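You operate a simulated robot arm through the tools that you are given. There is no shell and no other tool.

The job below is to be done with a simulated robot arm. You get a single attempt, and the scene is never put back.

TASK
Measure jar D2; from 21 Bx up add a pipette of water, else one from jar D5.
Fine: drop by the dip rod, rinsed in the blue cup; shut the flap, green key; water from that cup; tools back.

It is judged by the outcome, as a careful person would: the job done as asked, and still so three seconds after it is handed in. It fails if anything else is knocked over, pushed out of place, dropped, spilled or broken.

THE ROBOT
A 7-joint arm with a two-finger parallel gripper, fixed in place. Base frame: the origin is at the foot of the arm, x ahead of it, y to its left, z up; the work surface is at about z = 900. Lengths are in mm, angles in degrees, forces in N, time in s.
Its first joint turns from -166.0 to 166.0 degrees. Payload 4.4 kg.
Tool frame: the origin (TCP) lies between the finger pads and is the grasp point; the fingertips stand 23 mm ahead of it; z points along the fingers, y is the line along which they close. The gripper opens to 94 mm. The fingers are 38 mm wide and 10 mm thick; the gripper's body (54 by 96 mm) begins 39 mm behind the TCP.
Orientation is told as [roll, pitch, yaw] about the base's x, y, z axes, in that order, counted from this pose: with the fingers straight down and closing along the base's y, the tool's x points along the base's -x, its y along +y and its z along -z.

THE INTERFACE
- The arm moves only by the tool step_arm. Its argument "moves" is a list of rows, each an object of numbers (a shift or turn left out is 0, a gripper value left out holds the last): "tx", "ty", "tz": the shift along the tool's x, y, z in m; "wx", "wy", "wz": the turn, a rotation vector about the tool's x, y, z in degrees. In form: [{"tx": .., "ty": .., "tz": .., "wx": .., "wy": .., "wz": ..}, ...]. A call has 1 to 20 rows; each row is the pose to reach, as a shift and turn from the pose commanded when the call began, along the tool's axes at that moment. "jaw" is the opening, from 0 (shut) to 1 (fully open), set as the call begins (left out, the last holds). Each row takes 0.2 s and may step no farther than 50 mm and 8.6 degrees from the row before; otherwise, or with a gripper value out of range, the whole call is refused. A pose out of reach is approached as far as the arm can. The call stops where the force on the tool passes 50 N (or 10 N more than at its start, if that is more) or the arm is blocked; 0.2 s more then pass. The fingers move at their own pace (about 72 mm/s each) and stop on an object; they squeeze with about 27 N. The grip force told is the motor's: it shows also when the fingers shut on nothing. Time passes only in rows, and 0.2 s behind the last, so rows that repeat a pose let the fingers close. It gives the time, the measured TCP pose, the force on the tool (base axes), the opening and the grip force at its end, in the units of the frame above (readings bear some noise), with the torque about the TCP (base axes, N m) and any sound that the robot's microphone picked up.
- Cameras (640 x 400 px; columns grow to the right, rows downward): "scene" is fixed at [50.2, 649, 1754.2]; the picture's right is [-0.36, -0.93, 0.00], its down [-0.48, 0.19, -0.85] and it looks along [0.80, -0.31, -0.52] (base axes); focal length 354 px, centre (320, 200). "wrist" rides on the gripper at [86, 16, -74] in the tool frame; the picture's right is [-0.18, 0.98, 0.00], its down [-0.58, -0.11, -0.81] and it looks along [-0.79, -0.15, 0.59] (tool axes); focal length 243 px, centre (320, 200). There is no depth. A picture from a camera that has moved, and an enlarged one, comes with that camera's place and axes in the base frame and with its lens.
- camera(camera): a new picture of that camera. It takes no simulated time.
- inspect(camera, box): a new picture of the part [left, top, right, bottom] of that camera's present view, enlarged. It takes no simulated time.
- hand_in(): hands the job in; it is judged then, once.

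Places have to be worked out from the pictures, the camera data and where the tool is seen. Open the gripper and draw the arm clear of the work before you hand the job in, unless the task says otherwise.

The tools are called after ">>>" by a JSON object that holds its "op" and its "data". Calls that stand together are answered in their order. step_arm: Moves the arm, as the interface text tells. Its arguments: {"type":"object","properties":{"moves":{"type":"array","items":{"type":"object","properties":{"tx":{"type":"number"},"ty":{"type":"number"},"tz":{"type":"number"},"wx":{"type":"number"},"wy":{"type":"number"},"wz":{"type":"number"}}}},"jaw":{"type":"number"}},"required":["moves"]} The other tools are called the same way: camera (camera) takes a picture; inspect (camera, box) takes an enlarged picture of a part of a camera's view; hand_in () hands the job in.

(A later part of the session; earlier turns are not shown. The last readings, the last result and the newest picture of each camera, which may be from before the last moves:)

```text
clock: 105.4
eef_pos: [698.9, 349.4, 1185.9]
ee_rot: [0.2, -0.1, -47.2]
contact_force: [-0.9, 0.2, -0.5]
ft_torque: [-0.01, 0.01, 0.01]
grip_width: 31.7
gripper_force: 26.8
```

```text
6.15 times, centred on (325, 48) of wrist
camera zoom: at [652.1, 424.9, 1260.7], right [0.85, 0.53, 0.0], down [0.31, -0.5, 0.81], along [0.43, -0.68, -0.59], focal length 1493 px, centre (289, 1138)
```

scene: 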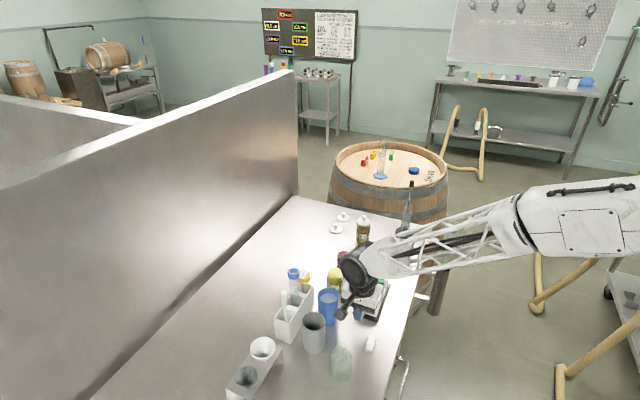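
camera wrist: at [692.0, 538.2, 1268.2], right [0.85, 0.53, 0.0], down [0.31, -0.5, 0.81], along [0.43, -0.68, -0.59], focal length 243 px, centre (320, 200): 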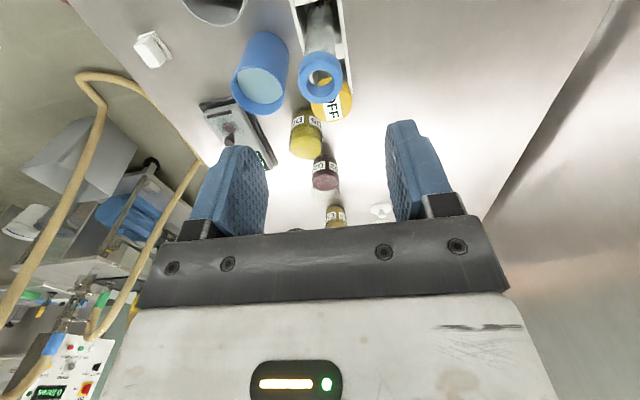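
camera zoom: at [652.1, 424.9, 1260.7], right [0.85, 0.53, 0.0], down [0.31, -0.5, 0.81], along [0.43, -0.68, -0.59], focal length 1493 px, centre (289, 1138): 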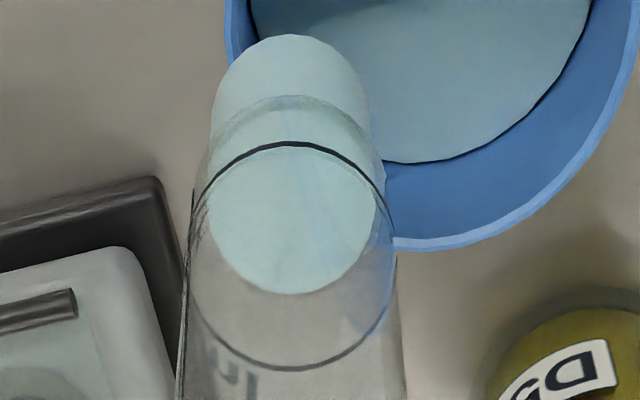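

The column is about 25.8 mm, roughly 11 ml; a brief second touch on the rim will trim it to about the mark's 10 ml.

>>> {"op": "step_arm", "data": {"moves": [{"tz": 0.01}, {"tz": 0.0135}, {"tz": 0.0148}, {"tz": -0.005}, {"tz": -0.005}]}}

>>> {"op": "inspect", "data": {"camera": "scene", "box": [336, 272, 360, 298]}}

>>> {"op": "inspect", "data": {"camera": "wrist", "box": [300, 15, 350, 80]}}

```text
clock: 106.6
eef_pos: [700.2, 348.5, 1192.8]
ee_rot: [0.2, 0.0, -47.3]
contact_force: [0.9, 0.0, 0.2]
ft_torque: [0.01, 0.01, -0.02]
grip_width: 31.6
gripper_force: 27.0
```

```text
15.38 times, centred on (348, 285) of scene
camera zoom: at [50.2, 649.0, 1754.2], right [-0.36, -0.93, 0.0], down [-0.48, 0.19, -0.85], along [0.8, -0.31, -0.52], focal length 5442 px, centre (-111, -1108)
```

zoom: 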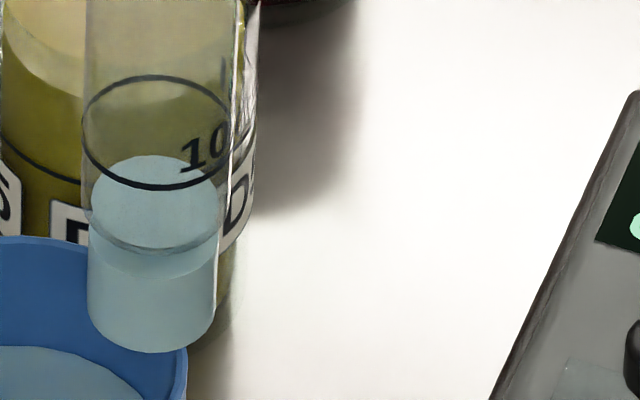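

```text
6.15 times, centred on (325, 48) of wrist
camera zoom: at [652.2, 423.2, 1266.6], right [0.85, 0.53, 0.0], down [0.31, -0.5, 0.81], along [0.43, -0.68, -0.59], focal length 1493 px, centre (289, 1138)
```

zoom: 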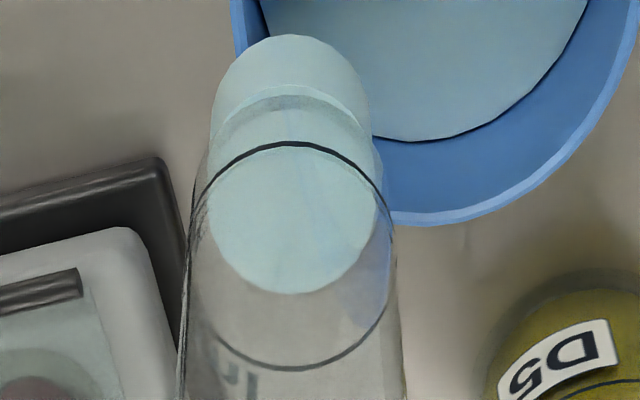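

The trim took a bit much (about 19 mm, some 8 ml). I go back over the cup's centre and dip again to a depth that should give about 22–23 mm, i.e. 10 ml.

>>> {"op": "step_arm", "data": {"moves": [{"ty": 0.012}, {"ty": 0.024}, {"ty": 0.024, "tz": 0.025}, {"ty": 0.024, "tz": 0.05}, {"ty": 0.024, "tz": 0.07}, {"ty": 0.024, "tz": 0.085}, {"ty": 0.024, "tz": 0.0925}, {"ty": 0.024, "tz": 0.0925}, {"ty": 0.024, "tz": 0.0925}, {"ty": 0.024, "tz": 0.0925}, {"ty": 0.024, "tz": 0.0925}, {"ty": 0.024, "tz": 0.0925}, {"ty": 0.024, "tz": 0.0925}, {"ty": 0.024, "tz": 0.0925}, {"ty": 0.024, "tz": 0.0925}, {"ty": 0.024, "tz": 0.0925}, {"ty": 0.024, "tz": 0.0925}, {"ty": 0.024, "tz": 0.0925}, {"ty": 0.024, "tz": 0.0925}, {"ty": 0.024, "tz": 0.0925}]}}

>>> {"op": "step_arm", "data": {"moves": [{"tz": -0.015}, {"tz": -0.035}, {"tz": -0.055}, {"tz": -0.075}, {"tz": -0.085}, {"tz": -0.085}]}}

>>> {"op": "inspect", "data": {"camera": "scene", "box": [318, 266, 346, 296]}}

>>> {"op": "inspect", "data": {"camera": "wrist", "box": [290, 0, 350, 80]}}

```text
clock: 110.8
eef_pos: [717.0, 366.8, 1097.4]
ee_rot: [0.1, 0.0, -47.2]
contact_force: [0.1, -0.3, -0.6]
ft_torque: [0.02, 0.02, -0.03]
grip_width: 31.7
gripper_force: 27.1
```

```text
clock: 112.2
eef_pos: [718.3, 366.5, 1184.2]
ee_rot: [0.1, 0.0, -47.2]
contact_force: [0.1, 0.8, 0.4]
ft_torque: [0.01, 0.0, 0.0]
grip_width: 31.7
gripper_force: 26.9
```

```text
13.33 times, centred on (332, 281) of scene
camera zoom: at [50.2, 649.0, 1754.2], right [-0.36, -0.93, 0.0], down [-0.48, 0.19, -0.85], along [0.8, -0.31, -0.52], focal length 4716 px, centre (160, -880)
```

zoom: 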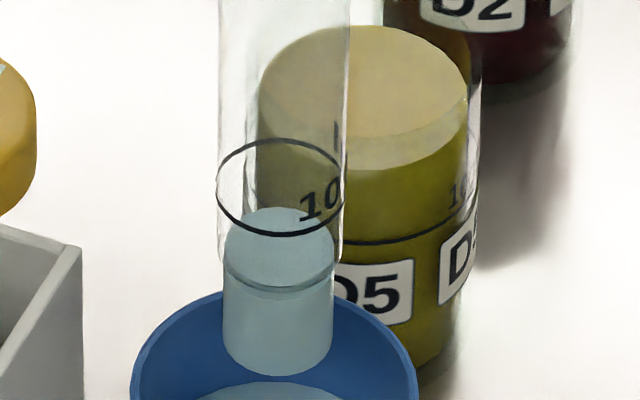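

```text
5.00 times, centred on (320, 40) of wrist
camera zoom: at [670.1, 440.8, 1258.7], right [0.85, 0.53, 0.0], down [0.31, -0.5, 0.81], along [0.43, -0.68, -0.59], focal length 1213 px, centre (320, 1000)
```

zoom: 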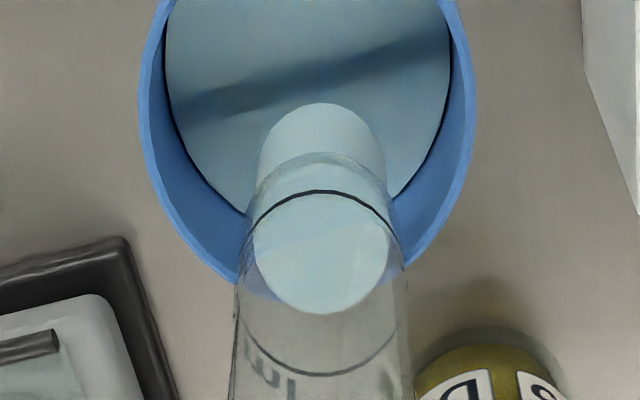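

The column is now about 22.7 mm, very close to 10 ml. I carry the pipette, raised for clearance, to above jar D2.

>>> {"op": "step_arm", "data": {"moves": [{"tz": -0.012}, {"tx": -0.01, "ty": 0.002, "tz": -0.024}, {"tx": -0.035, "ty": 0.007, "tz": -0.026}, {"tx": -0.065, "ty": 0.013, "tz": -0.026}, {"tx": -0.097, "ty": 0.019, "tz": -0.026}, {"tx": -0.13, "ty": 0.0255, "tz": -0.026}, {"tx": -0.162, "ty": 0.032, "tz": -0.026}, {"tx": -0.192, "ty": 0.038, "tz": -0.026}, {"tx": -0.214, "ty": 0.042, "tz": -0.026}, {"tx": -0.222, "ty": 0.0437, "tz": -0.026}, {"tx": -0.222, "ty": 0.0437, "tz": -0.026}]}}

>>> {"op": "inspect", "data": {"camera": "scene", "box": [320, 210, 370, 275]}}

>>> {"op": "inspect", "data": {"camera": "wrist", "box": [250, 0, 390, 120]}}

```text
clock: 114.6
eef_pos: [899.7, 232.6, 1210.1]
ee_rot: [0.2, 0.0, -47.2]
contact_force: [-0.8, 0.8, 0.0]
ft_torque: [0.02, -0.03, 0.0]
grip_width: 31.7
gripper_force: 27.0
```

```text
6.15 times, centred on (345, 242) of scene
camera zoom: at [50.2, 649.0, 1754.2], right [-0.36, -0.93, 0.0], down [-0.48, 0.19, -0.85], along [0.8, -0.31, -0.52], focal length 2177 px, centre (166, -62)
```

zoom: 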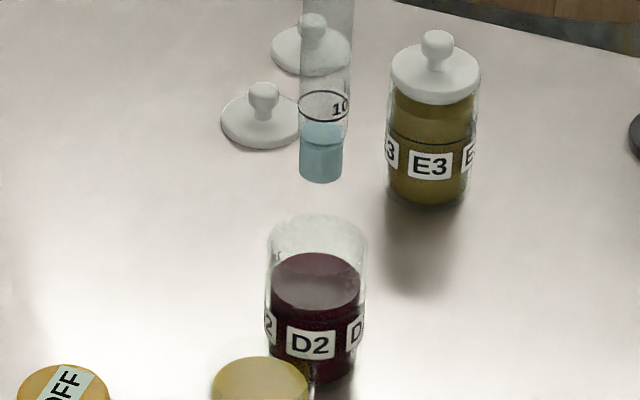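

```text
3.33 times, centred on (320, 60) of wrist
camera zoom: at [851.6, 307.9, 1283.2], right [0.85, 0.53, 0.0], down [0.31, -0.5, 0.81], along [0.43, -0.68, -0.59], focal length 809 px, centre (320, 667)
```

zoom: 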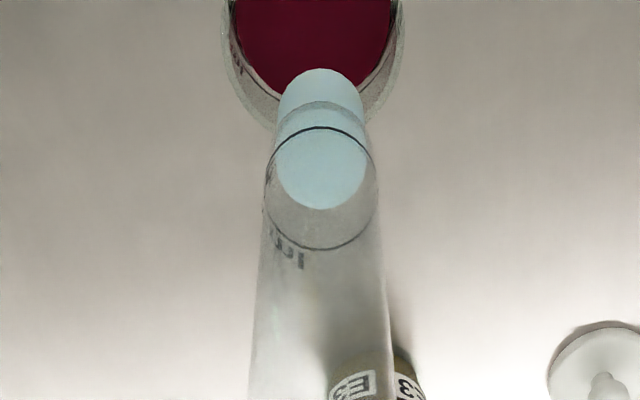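

The jar's centre is about (5, -1.6) mm from the pipette's axis in tool x,y, its rim near z≈988. I position the ball over the inner edge of the rim on the tool's -y side (about 24 mm from the jar's centre) and descend to just above the rim.

>>> {"op": "step_arm", "data": {"moves": [{"tx": 0.002, "ty": -0.012}, {"tx": 0.005, "ty": -0.0256}, {"tx": 0.005, "ty": -0.0256, "tz": 0.02}, {"tx": 0.005, "ty": -0.0256, "tz": 0.036}, {"tx": 0.005, "ty": -0.0256, "tz": 0.036}]}}

>>> {"op": "inspect", "data": {"camera": "scene", "box": [325, 220, 365, 265]}}

>>> {"op": "inspect", "data": {"camera": "wrist", "box": [250, 0, 390, 120]}}

```text
clock: 115.8
eef_pos: [879.5, 219.4, 1173.8]
ee_rot: [0.3, 0.0, -47.3]
contact_force: [-0.5, 0.2, -1.4]
ft_torque: [-0.02, 0.01, -0.01]
grip_width: 31.7
gripper_force: 27.2
```

```text
8.89 times, centred on (345, 242) of scene
camera zoom: at [50.2, 649.0, 1754.2], right [-0.36, -0.93, 0.0], down [-0.48, 0.19, -0.85], along [0.8, -0.31, -0.52], focal length 3144 px, centre (98, -178)
```

zoom: 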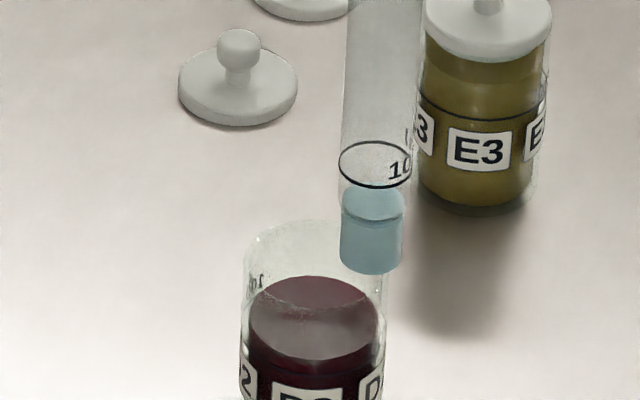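

```text
3.33 times, centred on (320, 60) of wrist
camera zoom: at [831.6, 295.1, 1247.7], right [0.85, 0.53, 0.0], down [0.31, -0.5, 0.81], along [0.43, -0.68, -0.59], focal length 809 px, centre (320, 667)
```

zoom: 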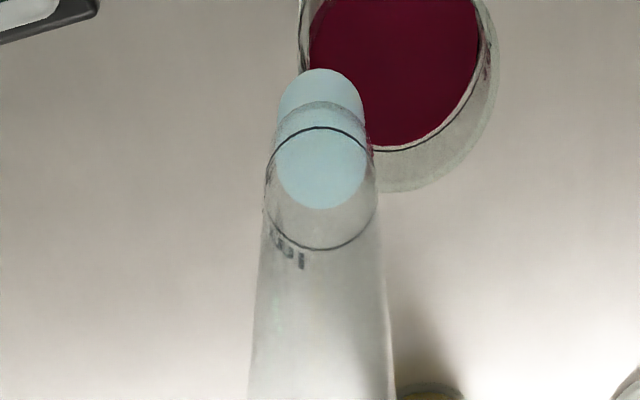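

The ball's centre is about 22.6 mm from the jar's axis; I shift about a millimetre outward and descend in small steps toward the rim, watching force and torque.

>>> {"op": "step_arm", "data": {"moves": [{"tx": 0.0015, "ty": -0.0012}, {"tx": 0.0015, "ty": -0.0012, "tz": 0.003}, {"tx": 0.0015, "ty": -0.0012, "tz": 0.005}, {"tx": 0.0015, "ty": -0.0012, "tz": 0.006}, {"tx": 0.0015, "ty": -0.0012, "tz": 0.006}]}}

>>> {"op": "step_arm", "data": {"moves": [{"tz": 0.001}, {"tz": 0.001}]}}

>>> {"op": "step_arm", "data": {"moves": [{"tz": 0.001}, {"tz": 0.001}]}}

```text
clock: 117.0
eef_pos: [874.5, 219.3, 1166.5]
ee_rot: [0.3, -0.1, -47.2]
contact_force: [0.1, -0.1, -0.7]
ft_torque: [-0.02, 0.01, -0.01]
grip_width: 31.4
gripper_force: 27.0
```

```text
clock: 117.6
eef_pos: [876.1, 218.5, 1166.3]
ee_rot: [0.1, 0.0, -47.4]
contact_force: [0.7, 0.3, -0.2]
ft_torque: [0.02, -0.03, 0.0]
grip_width: 31.6
gripper_force: 27.1
```

```text
clock: 118.2
eef_pos: [875.8, 220.1, 1164.1]
ee_rot: [0.2, 0.0, -47.3]
contact_force: [0.7, 0.4, 0.4]
ft_torque: [0.01, -0.01, -0.01]
grip_width: 31.2
gripper_force: 26.6
```

No contact yet at tip z≈990. I look before going further.

>>> {"op": "inspect", "data": {"camera": "scene", "box": [330, 228, 360, 262]}}

>>> {"op": "inspect", "data": {"camera": "wrist", "box": [280, 0, 380, 80]}}

```text
11.76 times, centred on (345, 245) of scene
camera zoom: at [50.2, 649.0, 1754.2], right [-0.36, -0.93, 0.0], down [-0.48, 0.19, -0.85], along [0.8, -0.31, -0.52], focal length 4162 px, centre (26, -329)
```

zoom: 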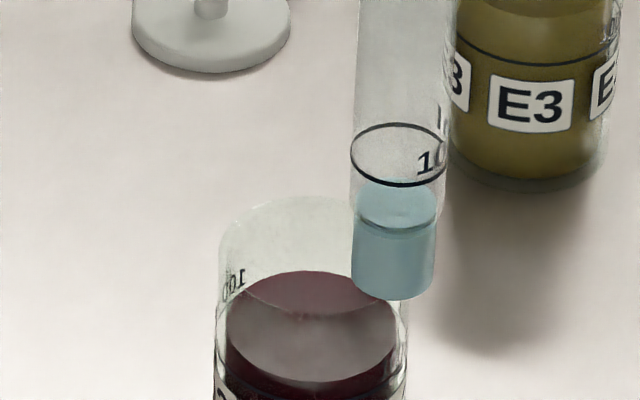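

```text
5.00 times, centred on (330, 40) of wrist
camera zoom: at [828.2, 294.6, 1239.1], right [0.85, 0.53, 0.0], down [0.31, -0.5, 0.81], along [0.43, -0.68, -0.59], focal length 1213 px, centre (270, 1000)
```

zoom: 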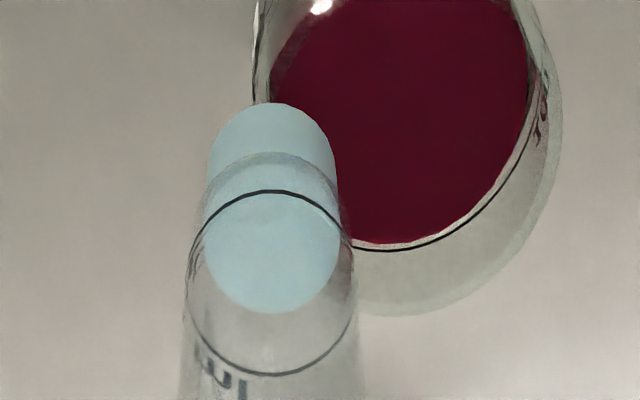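

The tip is right at the rim's inner edge (about 24.5 mm from the axis). I continue down millimetre by millimetre.

>>> {"op": "step_arm", "data": {"moves": [{"tz": 0.001}, {"tz": 0.001}]}}

>>> {"op": "step_arm", "data": {"moves": [{"tz": 0.001}, {"tz": 0.001}]}}

>>> {"op": "step_arm", "data": {"moves": [{"tz": 0.001}, {"tz": 0.001}]}}

>>> {"op": "inspect", "data": {"camera": "scene", "box": [330, 228, 360, 262]}}

```text
clock: 118.8
eef_pos: [875.0, 219.8, 1163.5]
ee_rot: [0.3, 0.0, -47.2]
contact_force: [-1.2, -0.5, -0.6]
ft_torque: [0.0, -0.01, 0.02]
grip_width: 31.6
gripper_force: 27.2
```

```text
clock: 119.4
eef_pos: [874.1, 219.6, 1163.4]
ee_rot: [0.2, 0.0, -47.2]
contact_force: [-1.1, 1.2, -0.6]
ft_torque: [0.0, 0.01, -0.01]
grip_width: 31.2
gripper_force: 27.1
```

```text
clock: 120.0
eef_pos: [874.9, 221.0, 1162.1]
ee_rot: [0.2, 0.0, -47.1]
contact_force: [0.2, 0.2, -0.6]
ft_torque: [0.01, 0.01, 0.04]
grip_width: 31.4
gripper_force: 26.9
```

```text
11.76 times, centred on (345, 245) of scene
camera zoom: at [50.2, 649.0, 1754.2], right [-0.36, -0.93, 0.0], down [-0.48, 0.19, -0.85], along [0.8, -0.31, -0.52], focal length 4162 px, centre (26, -329)
```

zoom: 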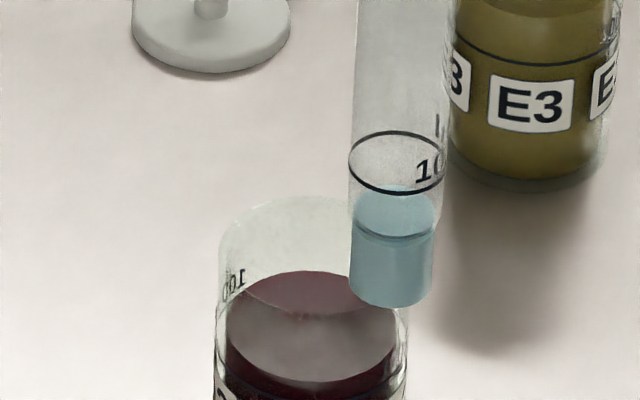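

Still no contact at tip z≈987.5. I go on.

>>> {"op": "step_arm", "data": {"moves": [{"tz": 0.001}, {"tz": 0.001}]}}

>>> {"op": "step_arm", "data": {"moves": [{"tz": 0.001}, {"tz": 0.001}]}}

>>> {"op": "step_arm", "data": {"moves": [{"tz": 0.001}, {"tz": 0.001}]}}

>>> {"op": "inspect", "data": {"camera": "scene", "box": [330, 228, 360, 262]}}

>>> {"op": "inspect", "data": {"camera": "wrist", "box": [280, 0, 380, 80]}}

```text
clock: 120.6
eef_pos: [875.1, 218.9, 1161.5]
ee_rot: [0.2, 0.1, -47.3]
contact_force: [0.8, -1.3, -0.4]
ft_torque: [0.02, 0.01, -0.01]
grip_width: 31.4
gripper_force: 26.4
```

```text
clock: 121.2
eef_pos: [875.7, 219.5, 1160.2]
ee_rot: [0.3, -0.1, -47.3]
contact_force: [0.0, -0.3, -1.2]
ft_torque: [0.03, -0.01, -0.01]
grip_width: 31.3
gripper_force: 26.8
```

```text
clock: 121.8
eef_pos: [875.0, 220.2, 1160.2]
ee_rot: [0.3, 0.0, -47.3]
contact_force: [0.8, -1.4, 6.6]
ft_torque: [-0.21, 0.02, 0.0]
grip_width: 31.6
gripper_force: 27.0
```

```text
11.76 times, centred on (345, 245) of scene
camera zoom: at [50.2, 649.0, 1754.2], right [-0.36, -0.93, 0.0], down [-0.48, 0.19, -0.85], along [0.8, -0.31, -0.52], focal length 4162 px, centre (26, -329)
```

zoom: 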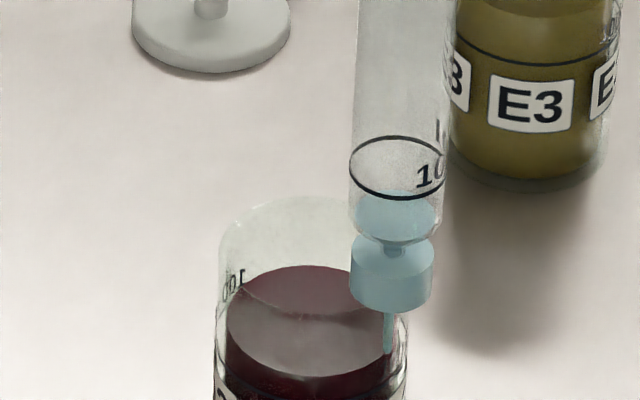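

```text
5.00 times, centred on (330, 40) of wrist
camera zoom: at [828.1, 294.8, 1234.5], right [0.85, 0.53, 0.0], down [0.31, -0.5, 0.81], along [0.43, -0.68, -0.59], focal length 1213 px, centre (270, 1000)
```

zoom: 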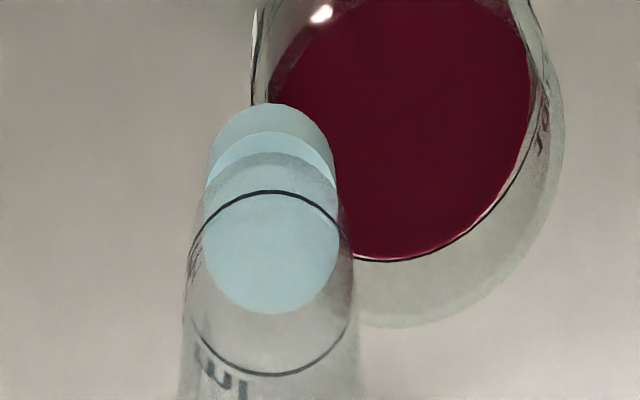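

The ball presses on the rim (6.6 N) and a thin stream of water is running into the jar. I hold still until the pipette is empty.

>>> {"op": "step_arm", "data": {"moves": [{"tz": 0.0}, {"tz": 0.0}, {"tz": 0.0}, {"tz": 0.0}]}}

>>> {"op": "inspect", "data": {"camera": "scene", "box": [330, 228, 360, 262]}}

>>> {"op": "inspect", "data": {"camera": "wrist", "box": [280, 0, 380, 80]}}

```text
clock: 122.8
eef_pos: [875.1, 219.6, 1160.9]
ee_rot: [0.2, 0.0, -47.2]
contact_force: [-1.3, -0.7, 10.4]
ft_torque: [-0.1, 0.07, -0.02]
grip_width: 31.3
gripper_force: 27.0
```

```text
11.76 times, centred on (345, 245) of scene
camera zoom: at [50.2, 649.0, 1754.2], right [-0.36, -0.93, 0.0], down [-0.48, 0.19, -0.85], along [0.8, -0.31, -0.52], focal length 4162 px, centre (26, -329)
```

zoom: 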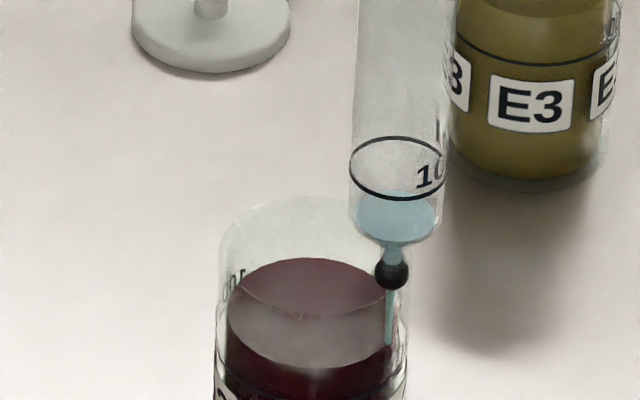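

```text
5.00 times, centred on (330, 40) of wrist
camera zoom: at [828.1, 294.8, 1234.3], right [0.85, 0.53, 0.0], down [0.31, -0.5, 0.81], along [0.43, -0.68, -0.59], focal length 1213 px, centre (270, 1000)
```

zoom: 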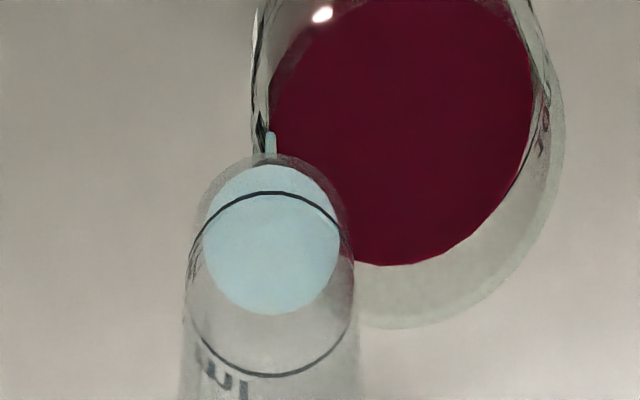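

The main column is gone and only the water in the tapered bottom is left, so about 10 ml has been delivered. I lift off now and will return the small rest to the blue cup.

>>> {"op": "step_arm", "data": {"moves": [{"tz": -0.012}, {"ty": 0.008, "tz": -0.02}, {"ty": 0.012, "tz": -0.03}]}}

>>> {"op": "inspect", "data": {"camera": "scene", "box": [325, 215, 365, 265]}}

>>> {"op": "inspect", "data": {"camera": "wrist", "box": [280, 0, 380, 80]}}

```text
clock: 123.6
eef_pos: [884.7, 226.5, 1188.8]
ee_rot: [0.2, 0.0, -47.3]
contact_force: [-0.5, 0.1, -0.9]
ft_torque: [-0.02, 0.01, 0.02]
grip_width: 31.2
gripper_force: 26.9
```

```text
8.00 times, centred on (345, 240) of scene
camera zoom: at [50.2, 649.0, 1754.2], right [-0.36, -0.93, 0.0], down [-0.48, 0.19, -0.85], along [0.8, -0.31, -0.52], focal length 2830 px, centre (120, -120)
```

zoom: 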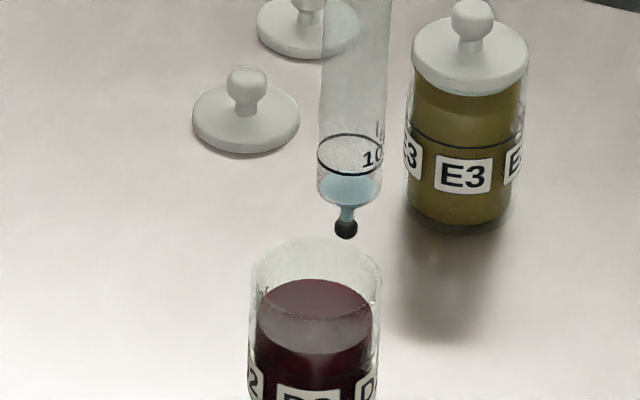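

```text
5.00 times, centred on (330, 40) of wrist
camera zoom: at [837.0, 302.5, 1263.1], right [0.85, 0.53, 0.0], down [0.31, -0.5, 0.81], along [0.43, -0.68, -0.59], focal length 1213 px, centre (270, 1000)
```

zoom: 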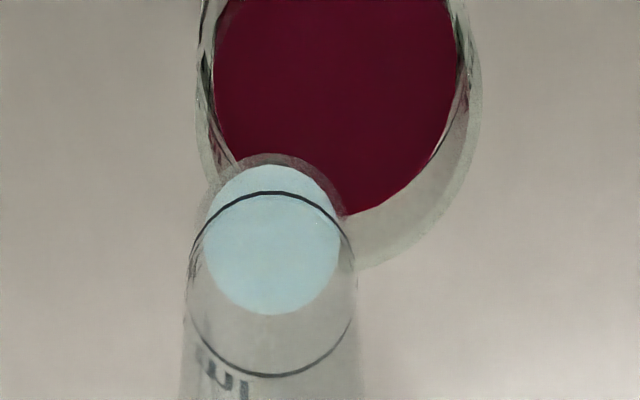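

D2's level rose about 4.9 mm, i.e. roughly 10 ml, as intended. The pipette still has a little water in its tapered end; I carry it back to the same rim spot of the blue cup to empty it there.

>>> {"op": "step_arm", "data": {"moves": [{"tz": -0.012}, {"tx": 0.01, "ty": -0.002, "tz": -0.022}, {"tx": 0.035, "ty": -0.008, "tz": -0.023}, {"tx": 0.068, "ty": -0.016, "tz": -0.023}, {"tx": 0.102, "ty": -0.024, "tz": -0.023}, {"tx": 0.136, "ty": -0.033, "tz": -0.023}, {"tx": 0.17, "ty": -0.0415, "tz": -0.023}, {"tx": 0.2, "ty": -0.049, "tz": -0.023}, {"tx": 0.2164, "ty": -0.0531, "tz": -0.023}, {"tx": 0.2164, "ty": -0.0531, "tz": -0.005}, {"tx": 0.2164, "ty": -0.0531, "tz": 0.01}, {"tx": 0.2164, "ty": -0.0531, "tz": 0.012}]}}

>>> {"op": "inspect", "data": {"camera": "scene", "box": [312, 258, 352, 302]}}

>>> {"op": "inspect", "data": {"camera": "wrist", "box": [270, 0, 370, 90]}}

```text
clock: 126.2
eef_pos: [696.5, 348.0, 1175.0]
ee_rot: [0.2, 0.0, -47.3]
contact_force: [0.0, -0.3, -0.3]
ft_torque: [-0.03, 0.0, -0.01]
grip_width: 31.4
gripper_force: 27.2
```

```text
9.09 times, centred on (332, 280) of scene
camera zoom: at [50.2, 649.0, 1754.2], right [-0.36, -0.93, 0.0], down [-0.48, 0.19, -0.85], along [0.8, -0.31, -0.52], focal length 3216 px, centre (211, -527)
```

zoom: 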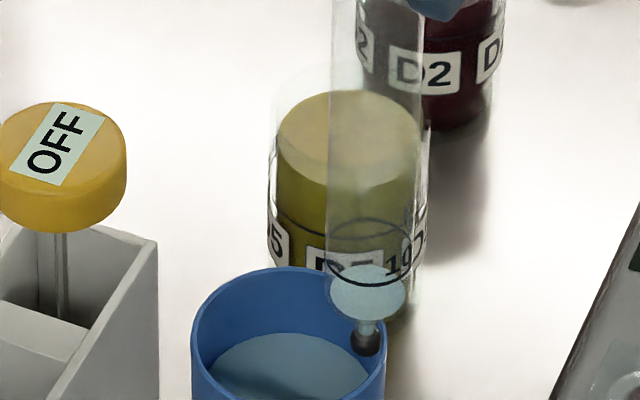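

```text
4.44 times, centred on (320, 45) of wrist
camera zoom: at [649.7, 424.1, 1249.7], right [0.85, 0.53, 0.0], down [0.31, -0.5, 0.81], along [0.43, -0.68, -0.59], focal length 1078 px, centre (320, 889)
```

zoom: 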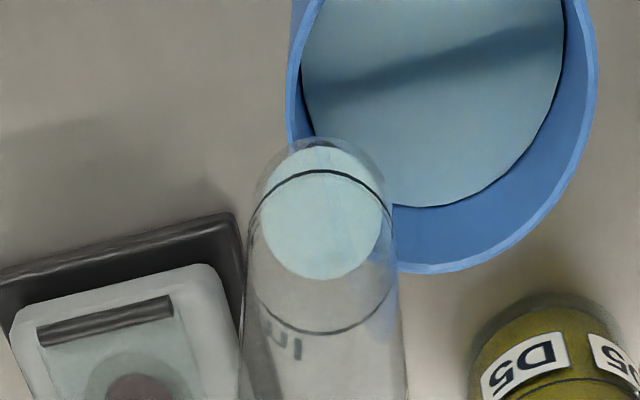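

The ball is now about 3 mm further out than last time; I shift 1.5 mm inward so it's surely inside the mouth, and lower until it touches the rim.

>>> {"op": "step_arm", "data": {"moves": [{"ty": 0.0015}, {"ty": 0.0015, "tz": 0.001}, {"ty": 0.0015, "tz": 0.002}]}}

>>> {"op": "step_arm", "data": {"moves": [{"tz": 0.001}, {"tz": 0.001}]}}

>>> {"op": "step_arm", "data": {"moves": [{"tz": 0.001}, {"tz": 0.001}]}}

>>> {"op": "inspect", "data": {"camera": "scene", "box": [312, 258, 352, 302]}}

```text
clock: 127.0
eef_pos: [699.4, 349.4, 1175.1]
ee_rot: [0.2, 0.1, -47.1]
contact_force: [-0.1, 0.7, 0.6]
ft_torque: [0.02, -0.03, -0.01]
grip_width: 31.3
gripper_force: 27.2
```

```text
clock: 127.6
eef_pos: [697.1, 351.6, 1173.4]
ee_rot: [0.2, 0.0, -47.2]
contact_force: [0.0, 0.3, -0.4]
ft_torque: [0.0, 0.01, 0.0]
grip_width: 31.3
gripper_force: 27.1
```

```text
clock: 128.2
eef_pos: [698.2, 352.0, 1172.8]
ee_rot: [0.3, 0.0, -47.3]
contact_force: [-0.3, 0.0, -0.7]
ft_torque: [0.05, 0.01, -0.01]
grip_width: 31.5
gripper_force: 27.0
```

```text
9.09 times, centred on (332, 280) of scene
camera zoom: at [50.2, 649.0, 1754.2], right [-0.36, -0.93, 0.0], down [-0.48, 0.19, -0.85], along [0.8, -0.31, -0.52], focal length 3216 px, centre (211, -527)
```

zoom: 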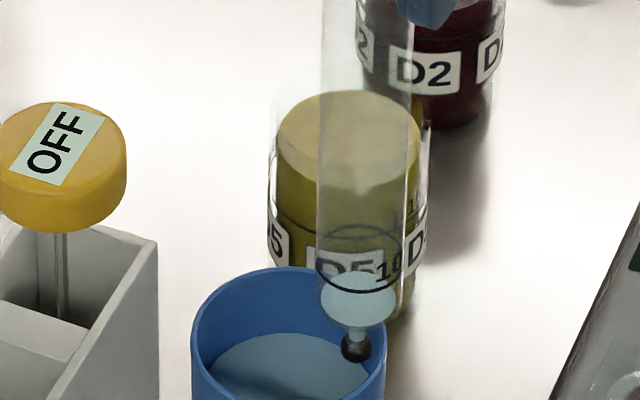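

Slight torque only; I continue down in 1 mm steps.

>>> {"op": "step_arm", "data": {"moves": [{"tz": 0.001}, {"tz": 0.001}]}}

>>> {"op": "step_arm", "data": {"moves": [{"tz": 0.001}, {"tz": 0.001}]}}

>>> {"op": "inspect", "data": {"camera": "scene", "box": [312, 258, 352, 302]}}

```text
clock: 128.8
eef_pos: [698.1, 351.3, 1171.8]
ee_rot: [0.3, 0.0, -47.1]
contact_force: [0.1, -0.1, -1.3]
ft_torque: [0.04, 0.02, 0.0]
grip_width: 31.4
gripper_force: 27.0
```

```text
clock: 129.4
eef_pos: [699.3, 351.2, 1170.3]
ee_rot: [0.2, 0.0, -47.3]
contact_force: [0.2, -1.0, -0.2]
ft_torque: [0.0, -0.02, 0.03]
grip_width: 31.4
gripper_force: 27.0
```

```text
9.09 times, centred on (332, 280) of scene
camera zoom: at [50.2, 649.0, 1754.2], right [-0.36, -0.93, 0.0], down [-0.48, 0.19, -0.85], along [0.8, -0.31, -0.52], focal length 3216 px, centre (211, -527)
```

zoom: 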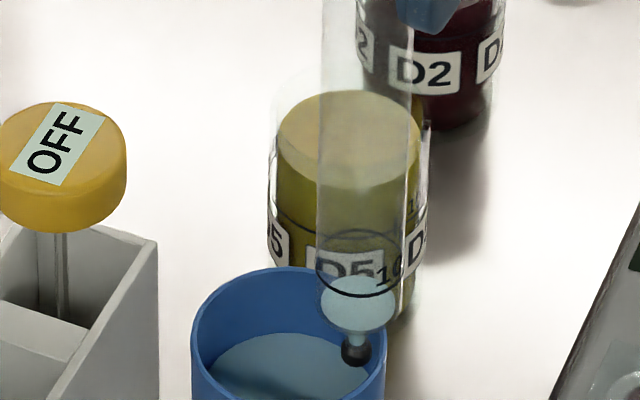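

The ball is passing inside without touching. I raise 5 mm, shift 1.8 mm outward, and lower again.

>>> {"op": "step_arm", "data": {"moves": [{"tz": -0.005}, {"ty": -0.0018, "tz": -0.005}, {"ty": -0.0018, "tz": -0.002}, {"ty": -0.0018, "tz": -0.001}]}}

>>> {"op": "step_arm", "data": {"moves": [{"tz": 0.001}, {"tz": 0.001}]}}

>>> {"op": "step_arm", "data": {"moves": [{"tz": 0.001}, {"tz": 0.001}]}}

>>> {"op": "inspect", "data": {"camera": "scene", "box": [312, 258, 352, 302]}}

```text
clock: 130.4
eef_pos: [696.9, 350.6, 1171.8]
ee_rot: [0.2, 0.0, -47.2]
contact_force: [0.0, 1.1, 0.8]
ft_torque: [0.1, -0.03, 0.02]
grip_width: 31.0
gripper_force: 27.2
```

```text
clock: 131.0
eef_pos: [697.7, 350.6, 1170.7]
ee_rot: [0.2, 0.0, -47.1]
contact_force: [-0.4, 0.8, -0.4]
ft_torque: [0.11, 0.01, 0.02]
grip_width: 31.0
gripper_force: 26.8
```

```text
clock: 131.6
eef_pos: [699.0, 351.7, 1170.8]
ee_rot: [0.1, 0.0, -47.2]
contact_force: [0.6, 1.6, -0.2]
ft_torque: [0.1, 0.0, -0.01]
grip_width: 31.3
gripper_force: 27.2
```

```text
9.09 times, centred on (332, 280) of scene
camera zoom: at [50.2, 649.0, 1754.2], right [-0.36, -0.93, 0.0], down [-0.48, 0.19, -0.85], along [0.8, -0.31, -0.52], focal length 3216 px, centre (211, -527)
```

zoom: 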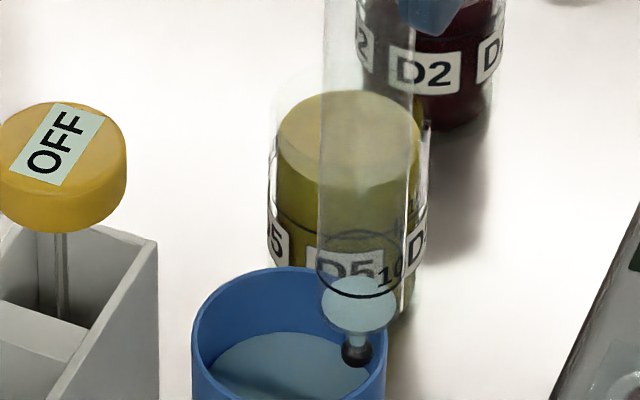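

The ball touches the inner wall sideways, which doesn't open the valve. I raise it above the rim, go 2.5 mm further out and press down from above.

>>> {"op": "step_arm", "data": {"moves": [{"ty": 0.001, "tz": -0.003}, {"ty": 0.001, "tz": -0.009}, {"ty": -0.0025, "tz": -0.009}, {"ty": -0.0025, "tz": -0.005}, {"ty": -0.0025, "tz": -0.0035}]}}

>>> {"op": "step_arm", "data": {"moves": [{"tz": 0.001}, {"tz": 0.001}]}}

>>> {"op": "step_arm", "data": {"moves": [{"tz": 0.001}, {"tz": 0.001}]}}

>>> {"op": "inspect", "data": {"camera": "scene", "box": [312, 258, 352, 302]}}

```text
clock: 132.8
eef_pos: [695.4, 348.6, 1173.8]
ee_rot: [0.2, 0.0, -47.2]
contact_force: [-0.1, -0.3, -0.3]
ft_torque: [0.02, 0.04, 0.02]
grip_width: 31.3
gripper_force: 27.4
```

```text
clock: 133.4
eef_pos: [696.0, 350.5, 1172.9]
ee_rot: [0.3, 0.0, -47.2]
contact_force: [-0.2, -0.3, -0.3]
ft_torque: [0.02, -0.03, 0.03]
grip_width: 31.4
gripper_force: 26.7
```

```text
clock: 134.0
eef_pos: [696.6, 350.6, 1171.0]
ee_rot: [0.1, -0.1, -47.2]
contact_force: [0.1, 0.2, 0.7]
ft_torque: [0.07, -0.05, 0.04]
grip_width: 31.1
gripper_force: 27.2
```

```text
9.09 times, centred on (332, 280) of scene
camera zoom: at [50.2, 649.0, 1754.2], right [-0.36, -0.93, 0.0], down [-0.48, 0.19, -0.85], along [0.8, -0.31, -0.52], focal length 3216 px, centre (211, -527)
```

zoom: 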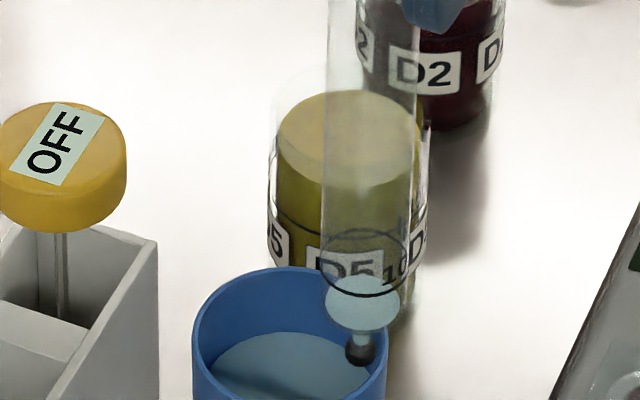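

Light contact begins. I press one more millimetre and look for a stream.

>>> {"op": "step_arm", "data": {"moves": [{"tz": 0.001}, {"tz": 0.001}]}}

>>> {"op": "inspect", "data": {"camera": "scene", "box": [325, 274, 353, 300]}}

>>> {"op": "inspect", "data": {"camera": "wrist", "box": [290, 0, 370, 80]}}

```text
clock: 134.6
eef_pos: [695.8, 349.1, 1171.0]
ee_rot: [0.2, 0.0, -47.1]
contact_force: [-0.1, 0.5, 0.0]
ft_torque: [0.06, -0.04, 0.0]
grip_width: 30.9
gripper_force: 27.1
```

```text
15.38 times, centred on (339, 287) of scene
camera zoom: at [50.2, 649.0, 1754.2], right [-0.36, -0.93, 0.0], down [-0.48, 0.19, -0.85], along [0.8, -0.31, -0.52], focal length 5442 px, centre (28, -1138)
```

zoom: 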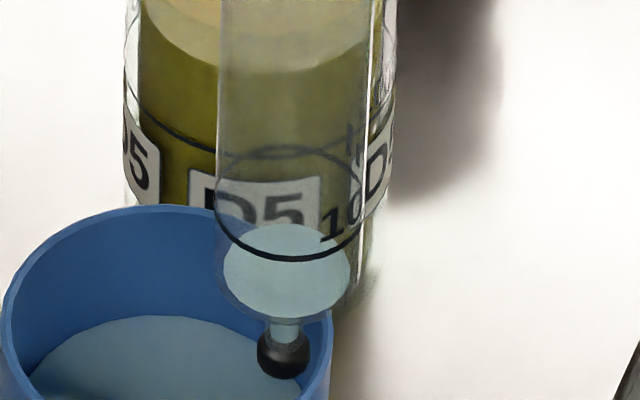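

```text
5.00 times, centred on (330, 40) of wrist
camera zoom: at [649.0, 424.8, 1245.0], right [0.85, 0.53, 0.0], down [0.31, -0.5, 0.81], along [0.43, -0.68, -0.59], focal length 1213 px, centre (270, 1000)
```

zoom: 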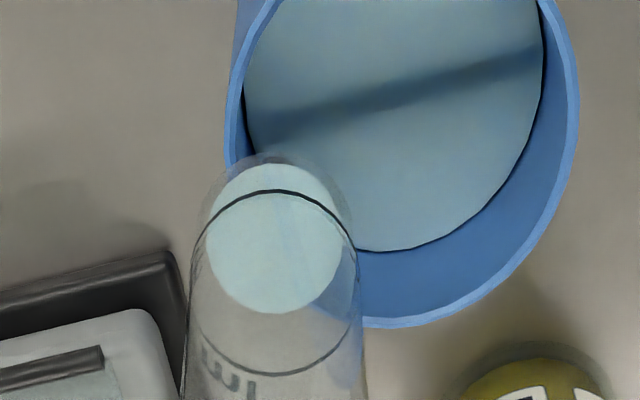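

Still mostly side contact. I raise again and move another 2.5 mm outward before pressing down.

>>> {"op": "step_arm", "data": {"moves": [{"ty": 0.001, "tz": -0.003}, {"ty": 0.001, "tz": -0.01}, {"ty": -0.0025, "tz": -0.01}, {"ty": -0.0025, "tz": -0.006}, {"ty": -0.0025, "tz": -0.004}]}}

>>> {"op": "step_arm", "data": {"moves": [{"tz": 0.001}, {"tz": 0.001}]}}

>>> {"op": "step_arm", "data": {"moves": [{"tz": 0.001}, {"tz": 0.001}]}}

>>> {"op": "inspect", "data": {"camera": "scene", "box": [325, 274, 353, 300]}}

```text
clock: 135.8
eef_pos: [694.7, 346.1, 1174.2]
ee_rot: [0.2, 0.0, -47.3]
contact_force: [0.8, 0.0, 0.0]
ft_torque: [0.0, -0.03, 0.0]
grip_width: 31.1
gripper_force: 27.2
```

```text
clock: 136.4
eef_pos: [694.5, 346.5, 1174.2]
ee_rot: [0.3, 0.0, -47.2]
contact_force: [0.3, 0.5, 0.7]
ft_torque: [0.01, -0.01, 0.02]
grip_width: 30.9
gripper_force: 27.0
```

```text
clock: 137.0
eef_pos: [695.2, 344.2, 1173.8]
ee_rot: [0.3, 0.0, -47.1]
contact_force: [-0.3, -0.2, 7.4]
ft_torque: [0.0, -0.02, -0.01]
grip_width: 31.0
gripper_force: 26.4
```

```text
15.38 times, centred on (339, 287) of scene
camera zoom: at [50.2, 649.0, 1754.2], right [-0.36, -0.93, 0.0], down [-0.48, 0.19, -0.85], along [0.8, -0.31, -0.52], focal length 5442 px, centre (28, -1138)
```

zoom: 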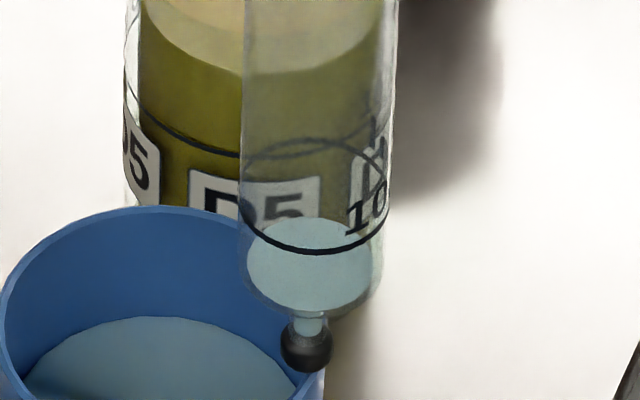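

The ball is pressed on the rim (7.4 N) with no stream, so the pipette may already be empty and only wet inside. To be sure, I move 1.5 mm inward and press again for a second.

>>> {"op": "step_arm", "data": {"moves": [{"tz": -0.004}, {"ty": 0.0017, "tz": -0.004}, {"ty": 0.0017, "tz": -0.001}, {"ty": 0.0017, "tz": 0.0005}, {"ty": 0.0017, "tz": 0.0005}]}}

>>> {"op": "step_arm", "data": {"moves": [{"tz": 0.0007}, {"tz": 0.0007}]}}

>>> {"op": "inspect", "data": {"camera": "scene", "box": [325, 274, 353, 300]}}

```text
clock: 138.2
eef_pos: [694.7, 348.0, 1173.1]
ee_rot: [0.1, 0.0, -47.1]
contact_force: [-0.4, -0.7, 5.3]
ft_torque: [-0.12, -0.07, -0.03]
grip_width: 31.0
gripper_force: 27.5
```

```text
clock: 138.8
eef_pos: [695.2, 347.3, 1173.4]
ee_rot: [0.3, 0.1, -47.3]
contact_force: [-0.5, 1.0, 18.1]
ft_torque: [0.05, 0.04, 0.02]
grip_width: 31.2
gripper_force: 27.8
```

```text
15.38 times, centred on (339, 287) of scene
camera zoom: at [50.2, 649.0, 1754.2], right [-0.36, -0.93, 0.0], down [-0.48, 0.19, -0.85], along [0.8, -0.31, -0.52], focal length 5442 px, centre (28, -1138)
```

zoom: 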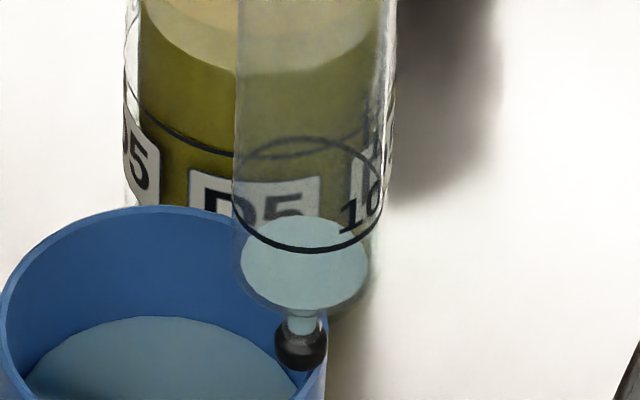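

Even at 18 N no water comes, so the pipette is empty and merely wet inside. I lift away from the cup, check its position and the ring's position in the fingers, and carry the pipette back above its rack compartment.

>>> {"op": "step_arm", "data": {"moves": [{"tz": -0.01}, {"tz": -0.04}, {"tz": -0.08}, {"tz": -0.115}, {"tx": 0.012, "ty": 0.026, "tz": -0.117}, {"tx": 0.028, "ty": 0.06, "tz": -0.117}, {"tx": 0.043, "ty": 0.092, "tz": -0.117}, {"tx": 0.0522, "ty": 0.1119, "tz": -0.117}, {"tx": 0.0522, "ty": 0.1119, "tz": -0.117}]}}

>>> {"op": "inspect", "data": {"camera": "scene", "box": [260, 200, 380, 320]}}

>>> {"op": "inspect", "data": {"camera": "wrist", "box": [230, 0, 410, 220]}}

>>> {"op": "inspect", "data": {"camera": "scene", "box": [290, 230, 320, 275]}}

```text
clock: 140.8
eef_pos: [741.7, 464.1, 1287.6]
ee_rot: [0.3, 0.1, -47.1]
contact_force: [-0.5, -0.5, -0.1]
ft_torque: [-0.01, 0.01, 0.01]
grip_width: 31.2
gripper_force: 26.9
```

```text
3.33 times, centred on (320, 260) of scene
camera zoom: at [50.2, 649.0, 1754.2], right [-0.36, -0.93, 0.0], down [-0.48, 0.19, -0.85], along [0.8, -0.31, -0.52], focal length 1179 px, centre (320, 0)
```

zoom: 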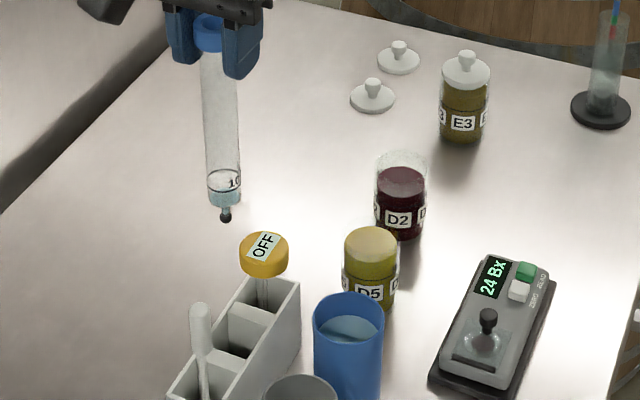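

```text
1.82 times, centred on (320, 110) of wrist
camera zoom: at [694.6, 538.9, 1362.0], right [0.85, 0.53, 0.0], down [0.31, -0.5, 0.81], along [0.43, -0.68, -0.59], focal length 441 px, centre (320, 364)
```

zoom: 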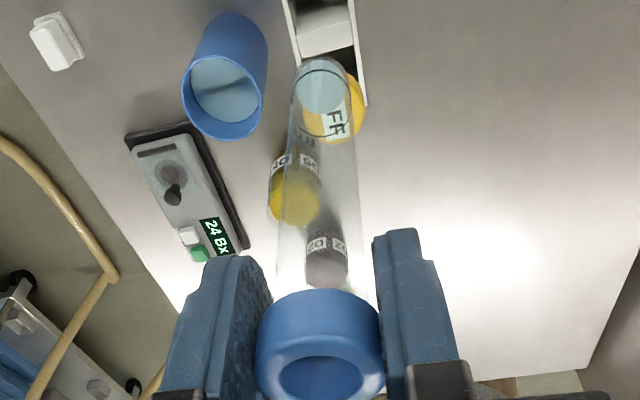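

```text
8.89 times, centred on (305, 252) of scene
camera zoom: at [50.2, 649.0, 1754.2], right [-0.36, -0.93, 0.0], down [-0.48, 0.19, -0.85], along [0.8, -0.31, -0.52], focal length 3144 px, centre (453, -267)
```

zoom: 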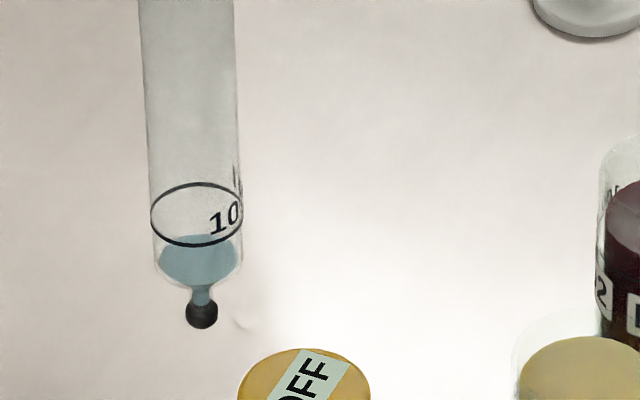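

The tube shows only a wet tapered bottom and no column, and the ring has not slipped. I correct 2.8 mm toward the pick-up position and lower until the tip is just above the compartment.

>>> {"op": "step_arm", "data": {"moves": [{"tx": -0.0022, "ty": -0.0018, "tz": 0.02}, {"tx": -0.0022, "ty": -0.0018, "tz": 0.055}, {"tx": -0.0022, "ty": -0.0018, "tz": 0.09}, {"tx": -0.0022, "ty": -0.0018, "tz": 0.112}, {"tx": -0.0022, "ty": -0.0018, "tz": 0.115}]}}

>>> {"op": "inspect", "data": {"camera": "scene", "box": [270, 240, 330, 330]}}

>>> {"op": "inspect", "data": {"camera": "wrist", "box": [260, 0, 380, 140]}}

```text
clock: 142.0
eef_pos: [742.4, 459.4, 1174.0]
ee_rot: [0.2, 0.0, -47.2]
contact_force: [0.7, 0.1, 0.0]
ft_torque: [0.01, -0.03, 0.0]
grip_width: 30.8
gripper_force: 26.9
```

```text
4.44 times, centred on (300, 285) of scene
camera zoom: at [50.2, 649.0, 1754.2], right [-0.36, -0.93, 0.0], down [-0.48, 0.19, -0.85], along [0.8, -0.31, -0.52], focal length 1572 px, centre (409, -178)
```

zoom: 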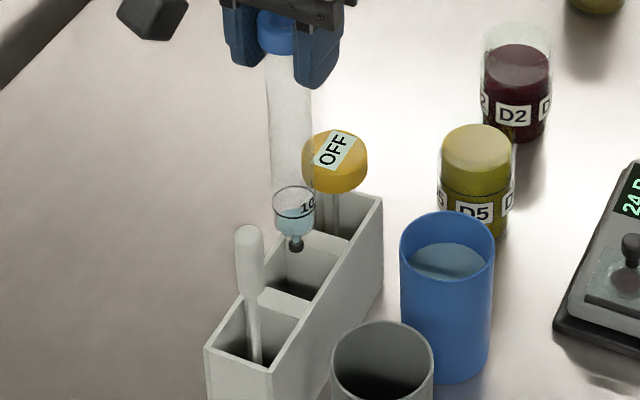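

```text
2.86 times, centred on (320, 70) of wrist
camera zoom: at [694.5, 535.2, 1248.8], right [0.85, 0.53, 0.0], down [0.31, -0.5, 0.81], along [0.43, -0.68, -0.59], focal length 693 px, centre (320, 571)
```

zoom: 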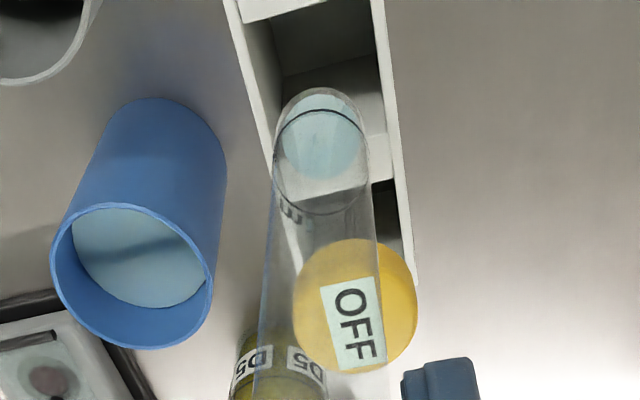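

The tip is over the middle compartment at the pick-up position. I lower it in, slowing near the bottom.

>>> {"op": "step_arm", "data": {"moves": [{"tz": 0.015}, {"tz": 0.03}, {"tz": 0.05}, {"tz": 0.07}, {"tz": 0.082}, {"tz": 0.087}, {"tz": 0.087}]}}

>>> {"op": "inspect", "data": {"camera": "scene", "box": [270, 240, 330, 330]}}

```text
clock: 143.6
eef_pos: [743.7, 459.2, 1086.8]
ee_rot: [0.2, -0.1, -47.3]
contact_force: [0.8, 0.5, -0.9]
ft_torque: [0.0, 0.01, -0.01]
grip_width: 31.2
gripper_force: 27.1
```

```text
4.44 times, centred on (300, 285) of scene
camera zoom: at [50.2, 649.0, 1754.2], right [-0.36, -0.93, 0.0], down [-0.48, 0.19, -0.85], along [0.8, -0.31, -0.52], focal length 1572 px, centre (409, -178)
```

zoom: 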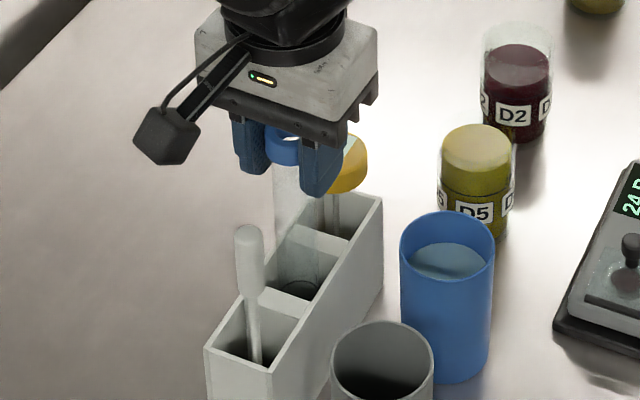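

It's in the compartment without contact. I lower in 1 mm steps to the floor.

>>> {"op": "step_arm", "data": {"moves": [{"tz": 0.001}, {"tz": 0.002}, {"tz": 0.003}, {"tz": 0.003}]}}

>>> {"op": "step_arm", "data": {"moves": [{"tz": 0.001}, {"tz": 0.001}]}}

```text
clock: 144.6
eef_pos: [742.6, 458.2, 1083.4]
ee_rot: [0.1, 0.0, -47.3]
contact_force: [0.3, 0.0, -1.3]
ft_torque: [-0.03, -0.01, 0.03]
grip_width: 30.9
gripper_force: 27.2
```

```text
clock: 145.2
eef_pos: [743.0, 459.7, 1083.9]
ee_rot: [0.2, 0.0, -47.2]
contact_force: [0.7, -0.4, -0.9]
ft_torque: [0.0, -0.03, -0.05]
grip_width: 31.2
gripper_force: 26.5
```

I trim 2 mm back to the exact pick-up spot and lower another millimetre or so.

>>> {"op": "step_arm", "data": {"moves": [{"tx": 0.002, "ty": 0.0007}, {"tx": 0.002, "ty": 0.0007, "tz": 0.001}, {"tx": 0.002, "ty": 0.0007, "tz": 0.001}]}}

>>> {"op": "step_arm", "data": {"moves": [{"tz": 0.001}, {"tz": 0.001}]}}

```text
clock: 146.0
eef_pos: [740.4, 461.6, 1081.1]
ee_rot: [0.2, 0.0, -47.2]
contact_force: [-0.6, 0.6, -0.6]
ft_torque: [0.01, -0.01, 0.0]
grip_width: 31.1
gripper_force: 27.2
```

```text
clock: 146.6
eef_pos: [741.2, 461.0, 1081.7]
ee_rot: [0.2, -0.1, -47.2]
contact_force: [1.3, -0.6, 9.0]
ft_torque: [-0.1, -0.02, 0.01]
grip_width: 31.0
gripper_force: 26.7
```

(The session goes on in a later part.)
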